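You operate a simulated robot arm through the tools that you are given. There is no shell and no other tool. Be economical: measure what you need, move in short steps, check, and stop when the job is done.

Carry out the task below with a simulated robot arm. There is one attempt and no reset: what you move stays moved.

TASK
Open the spacer drawer.
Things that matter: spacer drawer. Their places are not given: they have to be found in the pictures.

It is judged by the outcome, as a careful person would: the job done as asked, and still so three seconds after it is handed in. It fails if anything else is knocked over, pushed out of place, dropped, spilled or broken.

THE ROBOT
A 6-joint arm with a two-finger parallel gripper, fixed in place. Base frame: the origin is at the foot of the arm, x ahead of it, y to its left, z up. Lengths are in mm, angles in degrees, forces in N, time in s.
With the tool pointing down near the work surface it reaches from about 200 to 620 mm from the base axis. Its first joint turns from -66.0 to 66.0 degrees. Payload 2.7 kg.
Tool frame: the origin (TCP) lies between the finger pads and is the grasp point; the fingertips stand 23 mm ahead of it; z points along the fingers, y is the line along which they close. The gripper opens to 94 mm. The fingers are 38 mm wide and 10 mm thick; the gripper's body (54 by 96 mm) begins 39 mm behind the TCP.
Orientation is told as [roll, pitch, yaw] about the base's x, y, z axes, in that order, counted from this pose: with the fingers straight down and closing along the base's y, the tool's x points along the base's -x, its y along +y and its z along -z.

THE INTERFACE
- The arm moves only by the tool move_arm. Its argument "targets" is a list that holds one entry, the list of rows, each a list of 7 numbers: the shift along the tool's x, y, z in units of 20 mm (1.0 is 20 mm), then the turn, a rotation vector about the tool's x, y, z in units of 6 degrees (1.0 is 6 degrees), then the gripper command, from -1 (fully open) to 1 (shut), values between in proportion. In form: [[[tx, ty, tz, rx, ry, rz, hand], ...]]. A call has 1 to 20 rows; each row shifts and turns the commanded pose from where the row before left it, along the tool's axes as they then stand. A call with a number of a shift or a turn outside -1 to 1 is refused whole. A row lasts 0.2 s, in which the tool goes at most 50 mm and 8.6 degrees; a call with a longer step from one row to the next is refused whole, and so is a gripper value outside its range. A pose out of reach is approached as far as the arm can. The call stops where the force on the tool passes 40 N (or 10 N more than at its start, if that is more) or the arm is blocked; 0.2 s more then pass. The fingers move at their own pace (about 45 mm/s each) and stop on an object; they squeeze with about 21 N. The grip force told is the motor's: it shows also when the fingers shut on nothing. Time passes only in rows, and 0.2 s behind the last, so rows that do not move let the fingers close. It gives the time, the measured TCP pose, the force on the tool (base axes), the opening and the grip force at its end, in the units of the frame above (readings bear some noise), and new pictures: "show" is both (left out), scene, wrist or none.
- Cameras (640 x 400 px; columns grow to the right, rows downward): "scene" is fixed at [47.6, -419.4, 1401.6]; the picture's right is [0.93, -0.36, 0.00], its down [-0.24, -0.61, -0.75] and it looks along [0.27, 0.70, -0.66] (base axes); focal length 357 px, centre (320, 200). "wrist" rides on the gripper at [-39, 0, -44] in the tool frame; the picture's right is [0.00, -1.00, 0.00], its down [0.97, 0.00, -0.24] and it looks along [0.24, 0.00, 0.97] (tool axes); focal length 218 px, centre (320, 200).
- locate(camera, pixels): for up to 12 pixels [column, row] of the newest picture of that camera ("zoom" is the newest enlarged one), the place [x, y, z] in the base frame of the surface seen there, good to about 2 mm, but the place of the scene camera against the robot may be out by one fixed shift of up to 12 mm in any direction. No time passes.
- inspect(camera, box): a new picture of the part [left, top, right, bottom] of that camera's present view, enlarged. No time passes.
- sign_off(): hands the job in; it is judged then, once.

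Work in short steps. Measure before you move; look again where a grasp or a placing could have gone wrong, and mend it. You have 60 turns and 120 pictures in all, the two below and enlarged ones among them. Open the gripper and draw the arm clear of the work before you hand the job in, unless the task says otherwise; then end with one line.

The tools are called after ">>>" as a command line: name --argument value ..., lists and objects as JSON in quotes. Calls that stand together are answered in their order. move_arm: Moves the arm, as the interface text tells. Its arguments: {"type":"object","properties":{"targets":{"type":"array","items":{"type":"array","items":{"type":"array","items":{"type":"number"}}}},"show":{"type":"string","enum":["both","scene","wrist","none"]}},"required":["targets"]} The other tools are called the same way: locate (camera, pixels) gives the place of the surface under pixels of a picture; inspect (camera, box) takes an enlarged picture of a part of a camera's view; sign_off () hands the job in.

At the start:

```text
time: 0.0
ee_pos: [335.6, 138.4, 913.1]
tcp_rot: [0.2, 0.0, 0.0]
wrist_force: [-0.2, 0.1, 0.8]
opening: 94.1
finger_force: 0.0
```

scene: 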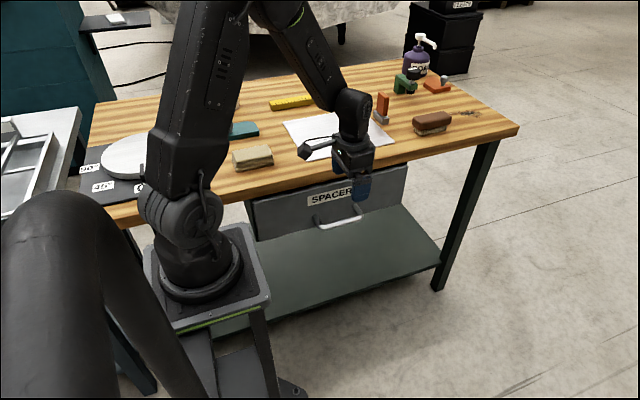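
wrist: 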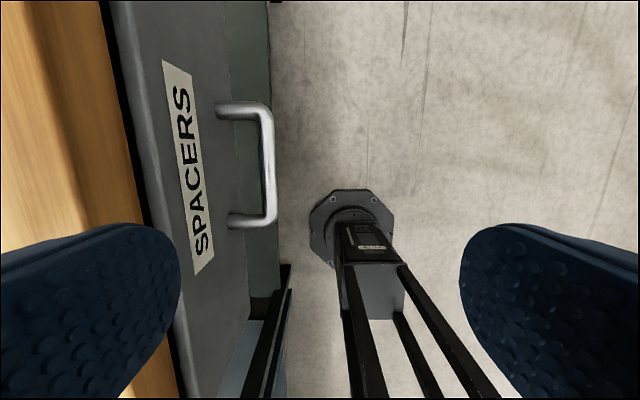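

The drawer labelled SPACERS has its front facing -y, with a bar handle at about wrist (265,165). I will measure the handle.

>>> locate --camera "wrist" --pixels '[[268, 120], [270, 165], [266, 215], [240, 108], [240, 219], [222, 110], [230, 220], [190, 170], [130, 150], [110, 150], [215, 300], [222, 60]]'

>>> inspect --camera "scene" --box '[230, 130, 430, 260]'

>>> locate --camera "scene" --pixels '[[316, 226], [336, 225], [358, 218], [280, 220], [400, 190], [290, 190], [408, 162], [250, 200]]'

```text
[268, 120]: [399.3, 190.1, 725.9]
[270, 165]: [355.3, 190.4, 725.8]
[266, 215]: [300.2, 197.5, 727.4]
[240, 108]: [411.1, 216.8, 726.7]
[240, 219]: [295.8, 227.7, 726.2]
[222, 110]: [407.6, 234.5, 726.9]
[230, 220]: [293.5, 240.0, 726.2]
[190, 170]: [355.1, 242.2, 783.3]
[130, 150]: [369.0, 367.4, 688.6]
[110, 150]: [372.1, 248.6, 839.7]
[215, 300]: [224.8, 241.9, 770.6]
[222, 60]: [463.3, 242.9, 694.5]
```

```text
3.08 times, centred on (330, 195) of scene
```

zoom: 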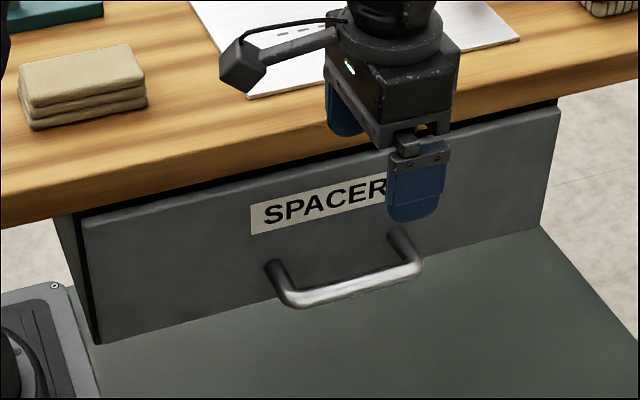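

```text
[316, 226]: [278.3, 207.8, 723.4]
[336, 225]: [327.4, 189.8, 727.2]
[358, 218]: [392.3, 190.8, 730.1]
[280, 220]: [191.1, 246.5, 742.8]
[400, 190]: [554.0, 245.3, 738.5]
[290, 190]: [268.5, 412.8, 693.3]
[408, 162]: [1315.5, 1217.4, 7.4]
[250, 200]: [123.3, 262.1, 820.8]
```

The bar runs along x from 295 to 411 mm at y≈193, z≈720, and the drawer front is at y≈243. A straight-down gripper body would hit the front, so I move to a standoff and tilt the tool towards +y with the fingers partly open.

>>> move_arm --targets '[[[-0.87, -1, 0, 0, 0, 0, 0.1], [0, -0.4, 1, 0, 0, 0, 0.1], [0, 0, 1, 0, 0, 0, 0.1], [0, 0, 1, 0, 0, 0, 0.1], [0, 0, 1, 0, 0, 0, 0.1], [0, 0, 1, 0, 0, 0, 0.1], [0, 0, 1, 0, 0, 0, 0.1], [0, 0, 0, -1, 0, 0, 0.1], [0, 0, 0, -1, 0, 0, 0.1], [0, 0, 0, -1, 0, 0, 0.1], [0, 0, 0, -1, 0, 0, 0.1], [0, 0, 0, -1, 0, 0, 0.1], [0, 0, 0, -1, 0, 0, 0.1], [0, 0, 0, -1, 0, 0, 0.1], [0, 0, 0, -1, 0, 0, 0.1], [0, 0, 0, -1, 0, 0, 0.1], [0, 0, 0, 0, 0, 0, 0.1]]]'

```text
time: 3.6
ee_pos: [354.8, 112.5, 791.9]
tcp_rot: [54.2, -0.1, 0.0]
wrist_force: [0.0, -0.1, 0.7]
opening: 42.1
finger_force: 0.1
```

scene: 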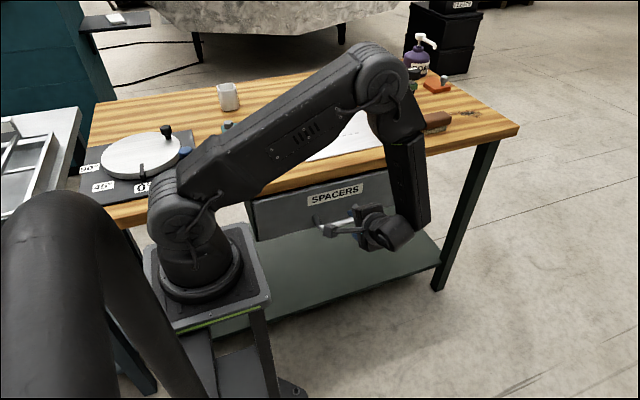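
wrist: 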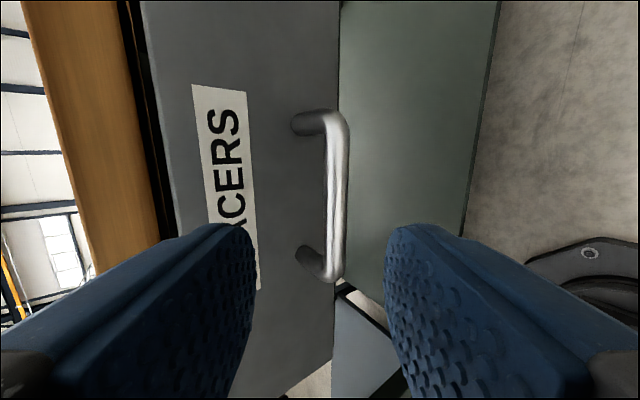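

Tilted to 54°, with the bar visible between the fingers at wrist column ~337. I measure it again.

>>> locate --camera "wrist" --pixels '[[330, 150], [337, 150], [345, 150], [331, 200], [338, 200], [346, 200], [330, 240], [337, 240], [344, 240], [310, 250], [280, 200], [300, 118]]'

```text
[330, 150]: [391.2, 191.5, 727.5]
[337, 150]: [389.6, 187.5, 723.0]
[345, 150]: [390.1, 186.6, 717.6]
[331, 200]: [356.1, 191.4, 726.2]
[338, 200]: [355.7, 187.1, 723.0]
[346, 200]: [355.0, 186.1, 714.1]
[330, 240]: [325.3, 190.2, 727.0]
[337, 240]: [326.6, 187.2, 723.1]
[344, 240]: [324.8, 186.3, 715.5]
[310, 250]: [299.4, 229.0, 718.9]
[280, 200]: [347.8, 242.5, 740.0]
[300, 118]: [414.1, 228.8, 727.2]
```

Bar centre is about (355, 193, 720). I advance along the fingers 109 mm with an 11 mm sideways correction.

>>> move_arm --targets '[[[0, -0.545, 0, 0, 0, 0, 0.1], [0, 0, 1, 0, 0, 0, 0.1], [0, 0, 1, 0, 0, 0, 0.1], [0, 0, 1, 0, 0, 0, 0.1], [0, 0, 1, 0, 0, 0, 0.1], [0, 0, 0.7, 0, 0, 0, 0.1], [0, 0, 0.7, 0, 0, 0, 0.1], [0, 0, 0, 0, 0, 0, 0.1]]]'

```text
time: 5.4
ee_pos: [353.4, 193.1, 720.1]
tcp_rot: [54.2, -0.1, 0.0]
wrist_force: [-1.2, -0.1, 0.1]
opening: 42.1
finger_force: 0.0
```

scene: 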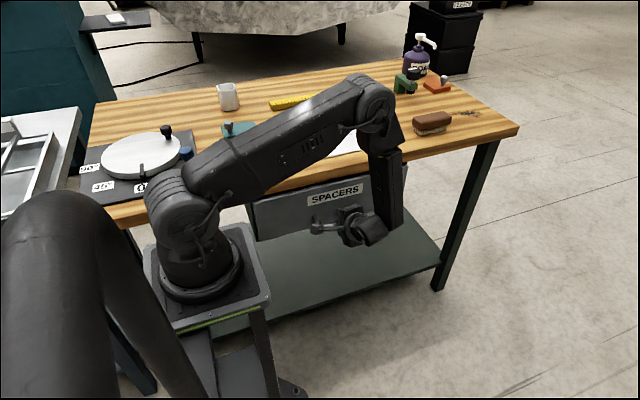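
wrist: 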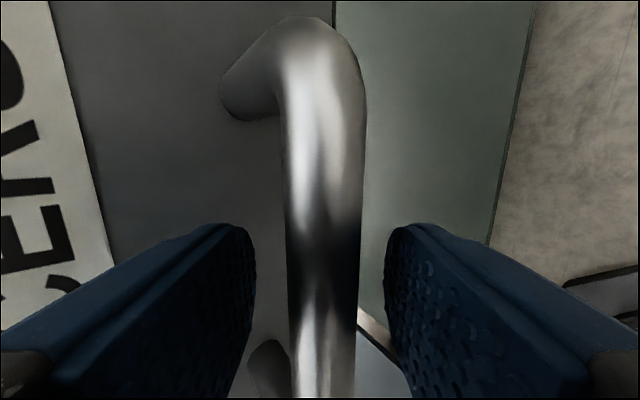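

The bar lies centred between the fingers (columns 285–365). I close on it.

>>> move_arm --targets '[[[0, 0, 0, 0, 0, 0, 1], [0, 0, 0, 0, 0, 0, 1], [0, 0, 0, 0, 0, 0, 1], [0, 0, 0, 0, 0, 0, 1]]]' --show "wrist"

```text
time: 6.4
ee_pos: [352.5, 191.8, 719.7]
tcp_rot: [54.0, -0.1, 0.1]
wrist_force: [-1.6, -0.2, -5.2]
opening: 17.9
finger_force: 44.9
```

wrist: 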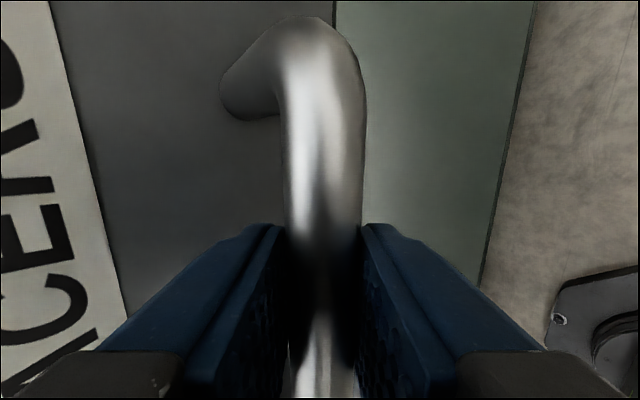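

Gripped at 17.9 mm opening. I pull along base -y in small rows, watching the force.

>>> move_arm --targets '[[[0, -0.294, -0.405, 0, 0, 0, 1], [0, -0.294, -0.405, 0, 0, 0, 1], [0, -0.294, -0.405, 0, 0, 0, 1], [0, -0.294, -0.405, 0, 0, 0, 1], [0, -0.294, -0.405, 0, 0, 0, 1], [0, 0, 0, 0, 0, 0, 1]]]'

```text
time: 7.8
ee_pos: [353.2, 142.6, 719.7]
tcp_rot: [54.1, -0.1, 0.1]
wrist_force: [3.7, 0.2, -1.2]
opening: 17.9
finger_force: 45.1
```

scene: 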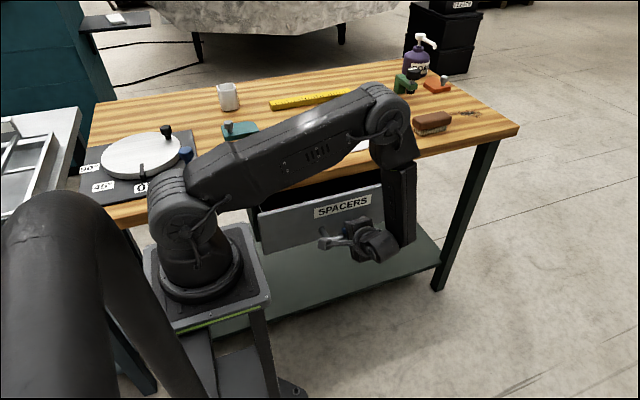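
wrist: 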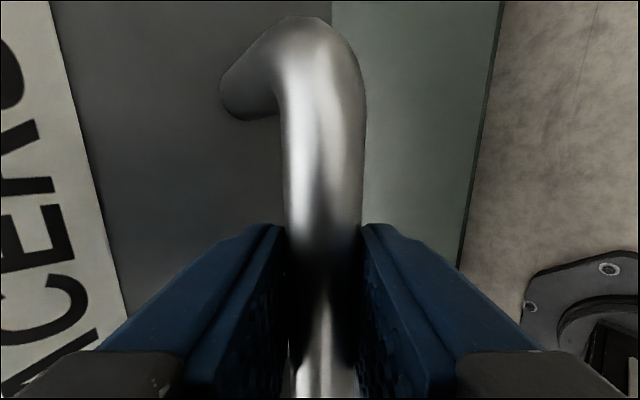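

The drawer slides freely, 50 mm so far. I keep pulling.

>>> move_arm --targets '[[[0, -0.294, -0.405, 0, 0, 0, 1], [0, -0.294, -0.405, 0, 0, 0, 1], [0, -0.294, -0.405, 0, 0, 0, 1], [0, -0.294, -0.405, 0, 0, 0, 1], [0, -0.294, -0.405, 0, 0, 0, 1], [0, -0.294, -0.405, 0, 0, 0, 1], [0, -0.294, -0.405, 0, 0, 0, 1], [0, -0.294, -0.405, 0, 0, 0, 1], [0, 0, 0, 0, 0, 0, 1]]]'

```text
time: 9.8
ee_pos: [352.2, 61.7, 718.7]
tcp_rot: [54.0, 0.0, 0.0]
wrist_force: [2.2, 0.4, -19.5]
opening: 17.9
finger_force: 45.3
```

scene: 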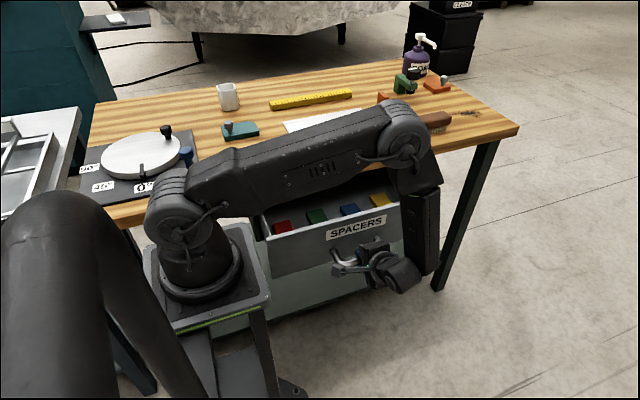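
wrist: 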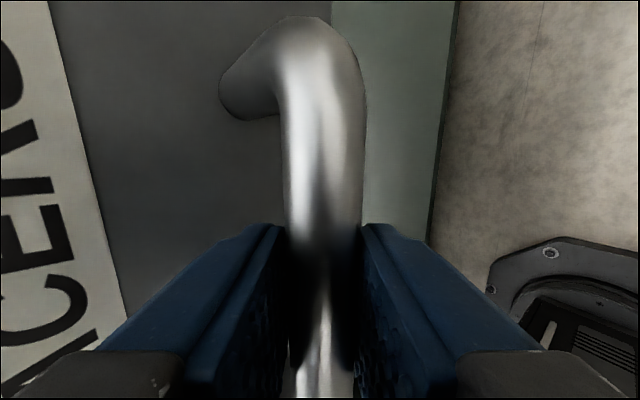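

130 mm open with coloured spacers showing; there is a downward force of 19.5 N on the tool, so I ease down 1 mm and keep pulling gently to find the travel.

>>> move_arm --targets '[[[0, -0.04, 0.03, 0, 0, 0, 1], [0, -0.294, -0.405, 0, 0, 0, 1], [0, -0.294, -0.405, 0, 0, 0, 1], [0, -0.294, -0.405, 0, 0, 0, 1], [0, 0, 0, 0, 0, 0, 1]]]'

```text
time: 11.0
ee_pos: [352.3, 31.5, 720.1]
tcp_rot: [54.1, 0.1, 0.2]
wrist_force: [-9.7, 1.6, 16.3]
opening: 17.9
finger_force: 44.1
```

scene: 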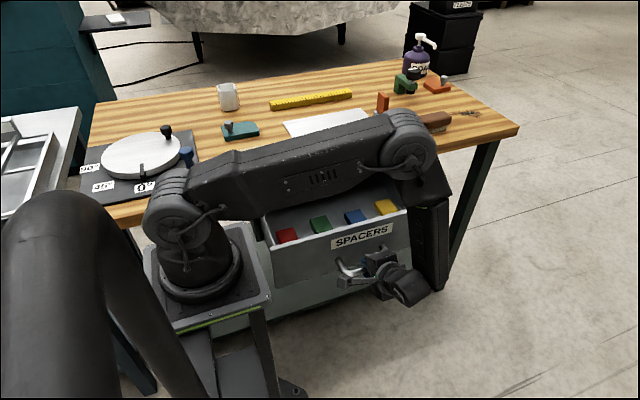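
wrist: 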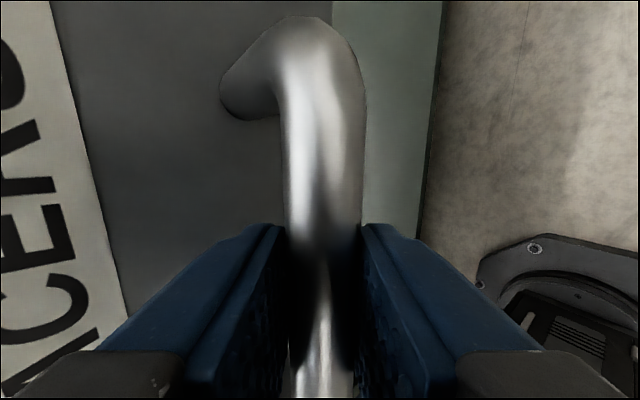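

160 mm open. The drawer's near-left corner looks close to the arm's pedestal in the picture, so I check clearance before pulling further.

>>> locate --camera "scene" --pixels '[[276, 275], [290, 278], [262, 285], [252, 240], [268, 292], [285, 300], [275, 235], [402, 214]]'

>>> inspect --camera "scene" --box '[220, 170, 450, 320]'

```text
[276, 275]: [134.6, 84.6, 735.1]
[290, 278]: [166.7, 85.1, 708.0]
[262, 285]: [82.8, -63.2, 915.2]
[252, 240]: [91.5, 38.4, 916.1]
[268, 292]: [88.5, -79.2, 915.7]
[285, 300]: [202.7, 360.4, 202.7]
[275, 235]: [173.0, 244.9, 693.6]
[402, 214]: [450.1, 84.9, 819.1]
```

```text
2.67 times, centred on (335, 245) of scene
```

zoom: 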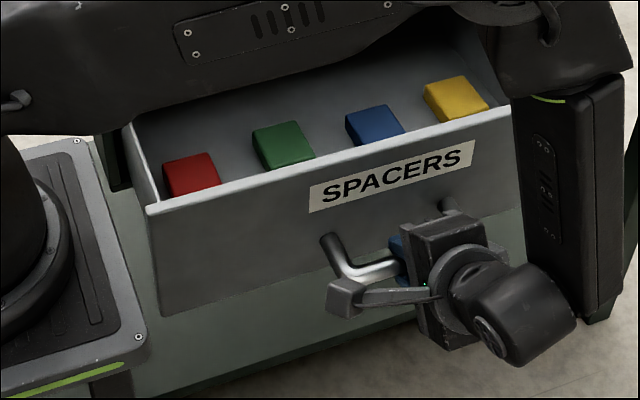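

The left edge (x≈134) clears the pedestal (x≈90). I ease up 0.6 mm and pull further until a stop shows.

>>> move_arm --targets '[[[0, 0.024, -0.018, 0, 0, 0, 1], [0, -0.294, -0.405, 0, 0, 0, 1], [0, -0.294, -0.405, 0, 0, 0, 1], [0, -0.294, -0.405, 0, 0, 0, 1], [0, -0.294, -0.405, 0, 0, 0, 1], [0, 0, 0, 0, 0, 0, 1]]]' --show "scene"

```text
time: 12.4
ee_pos: [353.2, -7.9, 720.5]
tcp_rot: [54.3, 0.0, 0.2]
wrist_force: [-10.0, 0.7, 24.0]
opening: 17.8
finger_force: 45.3
```

scene: 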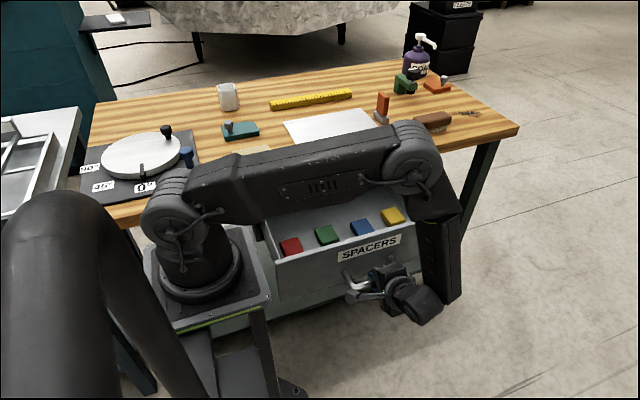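

200 mm open, no pull resistance (y force ≈0.7 N). I relieve the vertical force and continue towards the end stop.

>>> move_arm --targets '[[[0, 0.04, -0.03, 0, 0, 0, 1], [0, -0.294, -0.405, 0, 0, 0, 1], [0, -0.294, -0.405, 0, 0, 0, 1], [0, -0.294, -0.405, 0, 0, 0, 1], [0, -0.294, -0.405, 0, 0, 0, 1], [0, 0, 0, 0, 0, 0, 1]]]' --show "scene"

```text
time: 13.8
ee_pos: [353.3, -48.2, 720.0]
tcp_rot: [54.0, 0.0, 0.0]
wrist_force: [-6.3, 1.0, -5.8]
opening: 17.8
finger_force: 45.0
```

scene: 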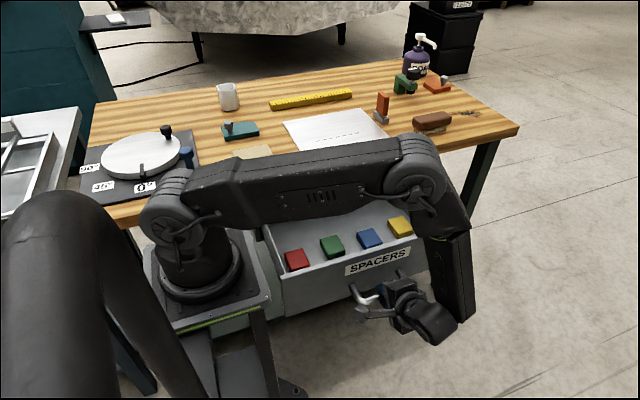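

240 mm open, still free. One more gentle pull.

>>> move_arm --targets '[[[0, -0.294, -0.405, 0, 0, 0, 1], [0, -0.294, -0.405, 0, 0, 0, 1], [0, -0.294, -0.405, 0, 0, 0, 1], [0, 0, 0, 0, 0, 0, 1]]]' --show "scene"

```text
time: 14.8
ee_pos: [352.7, -77.8, 720.7]
tcp_rot: [54.1, 0.0, 0.0]
wrist_force: [-6.2, -0.2, -3.6]
opening: 17.7
finger_force: 45.1
```

scene: 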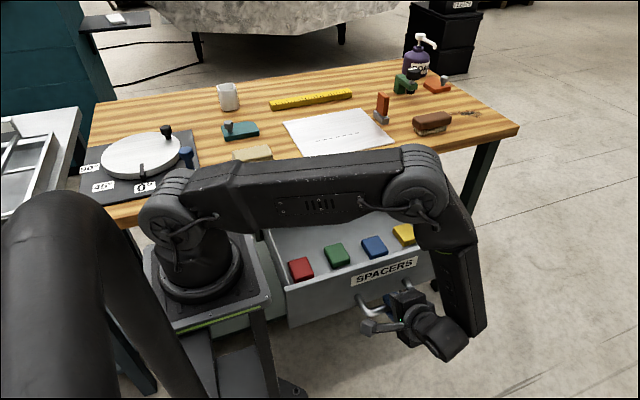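

270 mm open and the spacers are exposed; that is well open. I release and back straight off along the fingers.

>>> move_arm --targets '[[[0, 0, 0, 0, 0, 0, 0.1], [0, 0, 0, 0, 0, 0, 0.1], [0, 0, 0, 0, 0, 0, 0.1], [0, 0, -0.5, 0, 0, 0, 0.1], [0, 0, -0.8, 0, 0, 0, 0.1], [0, 0, -1, 0, 0, 0, 0.1], [0, 0, -1, 0, 0, 0, 0.1], [0, 0, -1, 0, 0, 0, 0.1], [0, 0, -1, 0, 0, 0, 0.1], [0, 0, 0, 0, 0, 0, 0.1]]]'

```text
time: 17.0
ee_pos: [352.3, -164.0, 783.6]
tcp_rot: [54.0, 0.0, 0.0]
wrist_force: [0.0, -0.3, 1.2]
opening: 42.4
finger_force: 0.0
```

scene: 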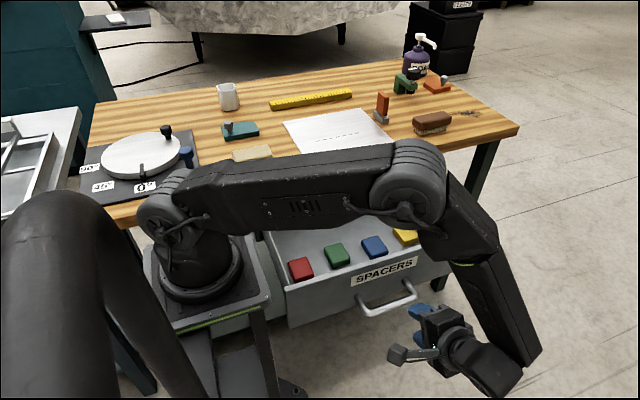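
wrist: 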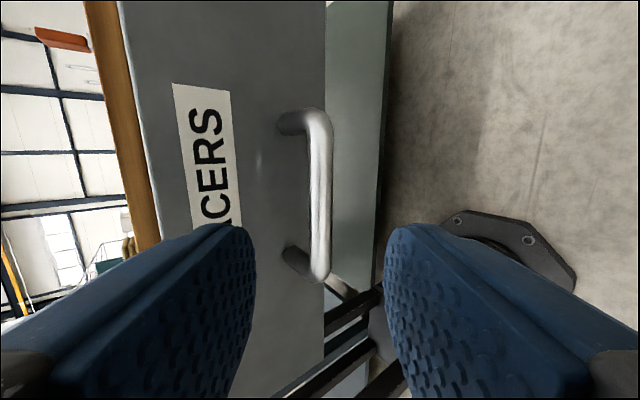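

The drawer stayed open and the tool is clear. I open the gripper fully and check that the drawer has not drifted.

>>> move_arm --targets '[[[0, 0, -0.5, 0, 0, 0, -1], [0, 0, -0.5, 0, 0, 0, -1], [0, 0, 0, 0, 0, 0, -1], [0, 0, 0, 0, 0, 0, -1]]]' --show "scene"

>>> locate --camera "scene" --pixels '[[384, 301], [300, 300], [340, 290]]'

```text
time: 18.0
ee_pos: [354.8, -180.7, 794.7]
tcp_rot: [54.0, 0.0, 0.0]
wrist_force: [-0.9, -0.1, -0.4]
opening: 94.0
finger_force: 0.1
```

scene: 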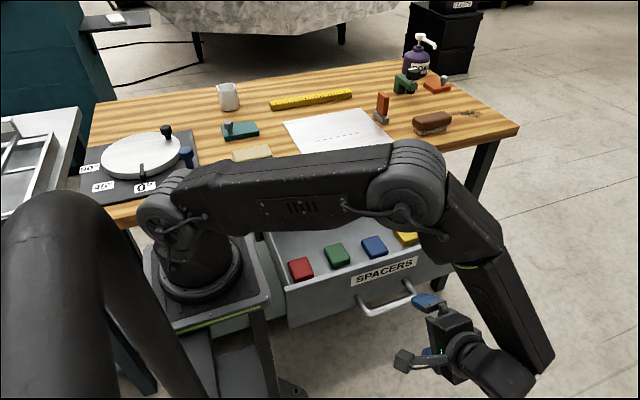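

```text
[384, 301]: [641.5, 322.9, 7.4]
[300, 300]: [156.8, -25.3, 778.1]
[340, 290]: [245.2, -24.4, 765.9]
```

The drawer front is steady at y≈-25, about 268 mm open, and the arm is clear.

>>> sign_off

```text
The job is handed in.
```

The spacer drawer is open by about 270 mm and stayed put after I let go. Nothing else was disturbed, and the gripper is open with the arm clear of the drawer.
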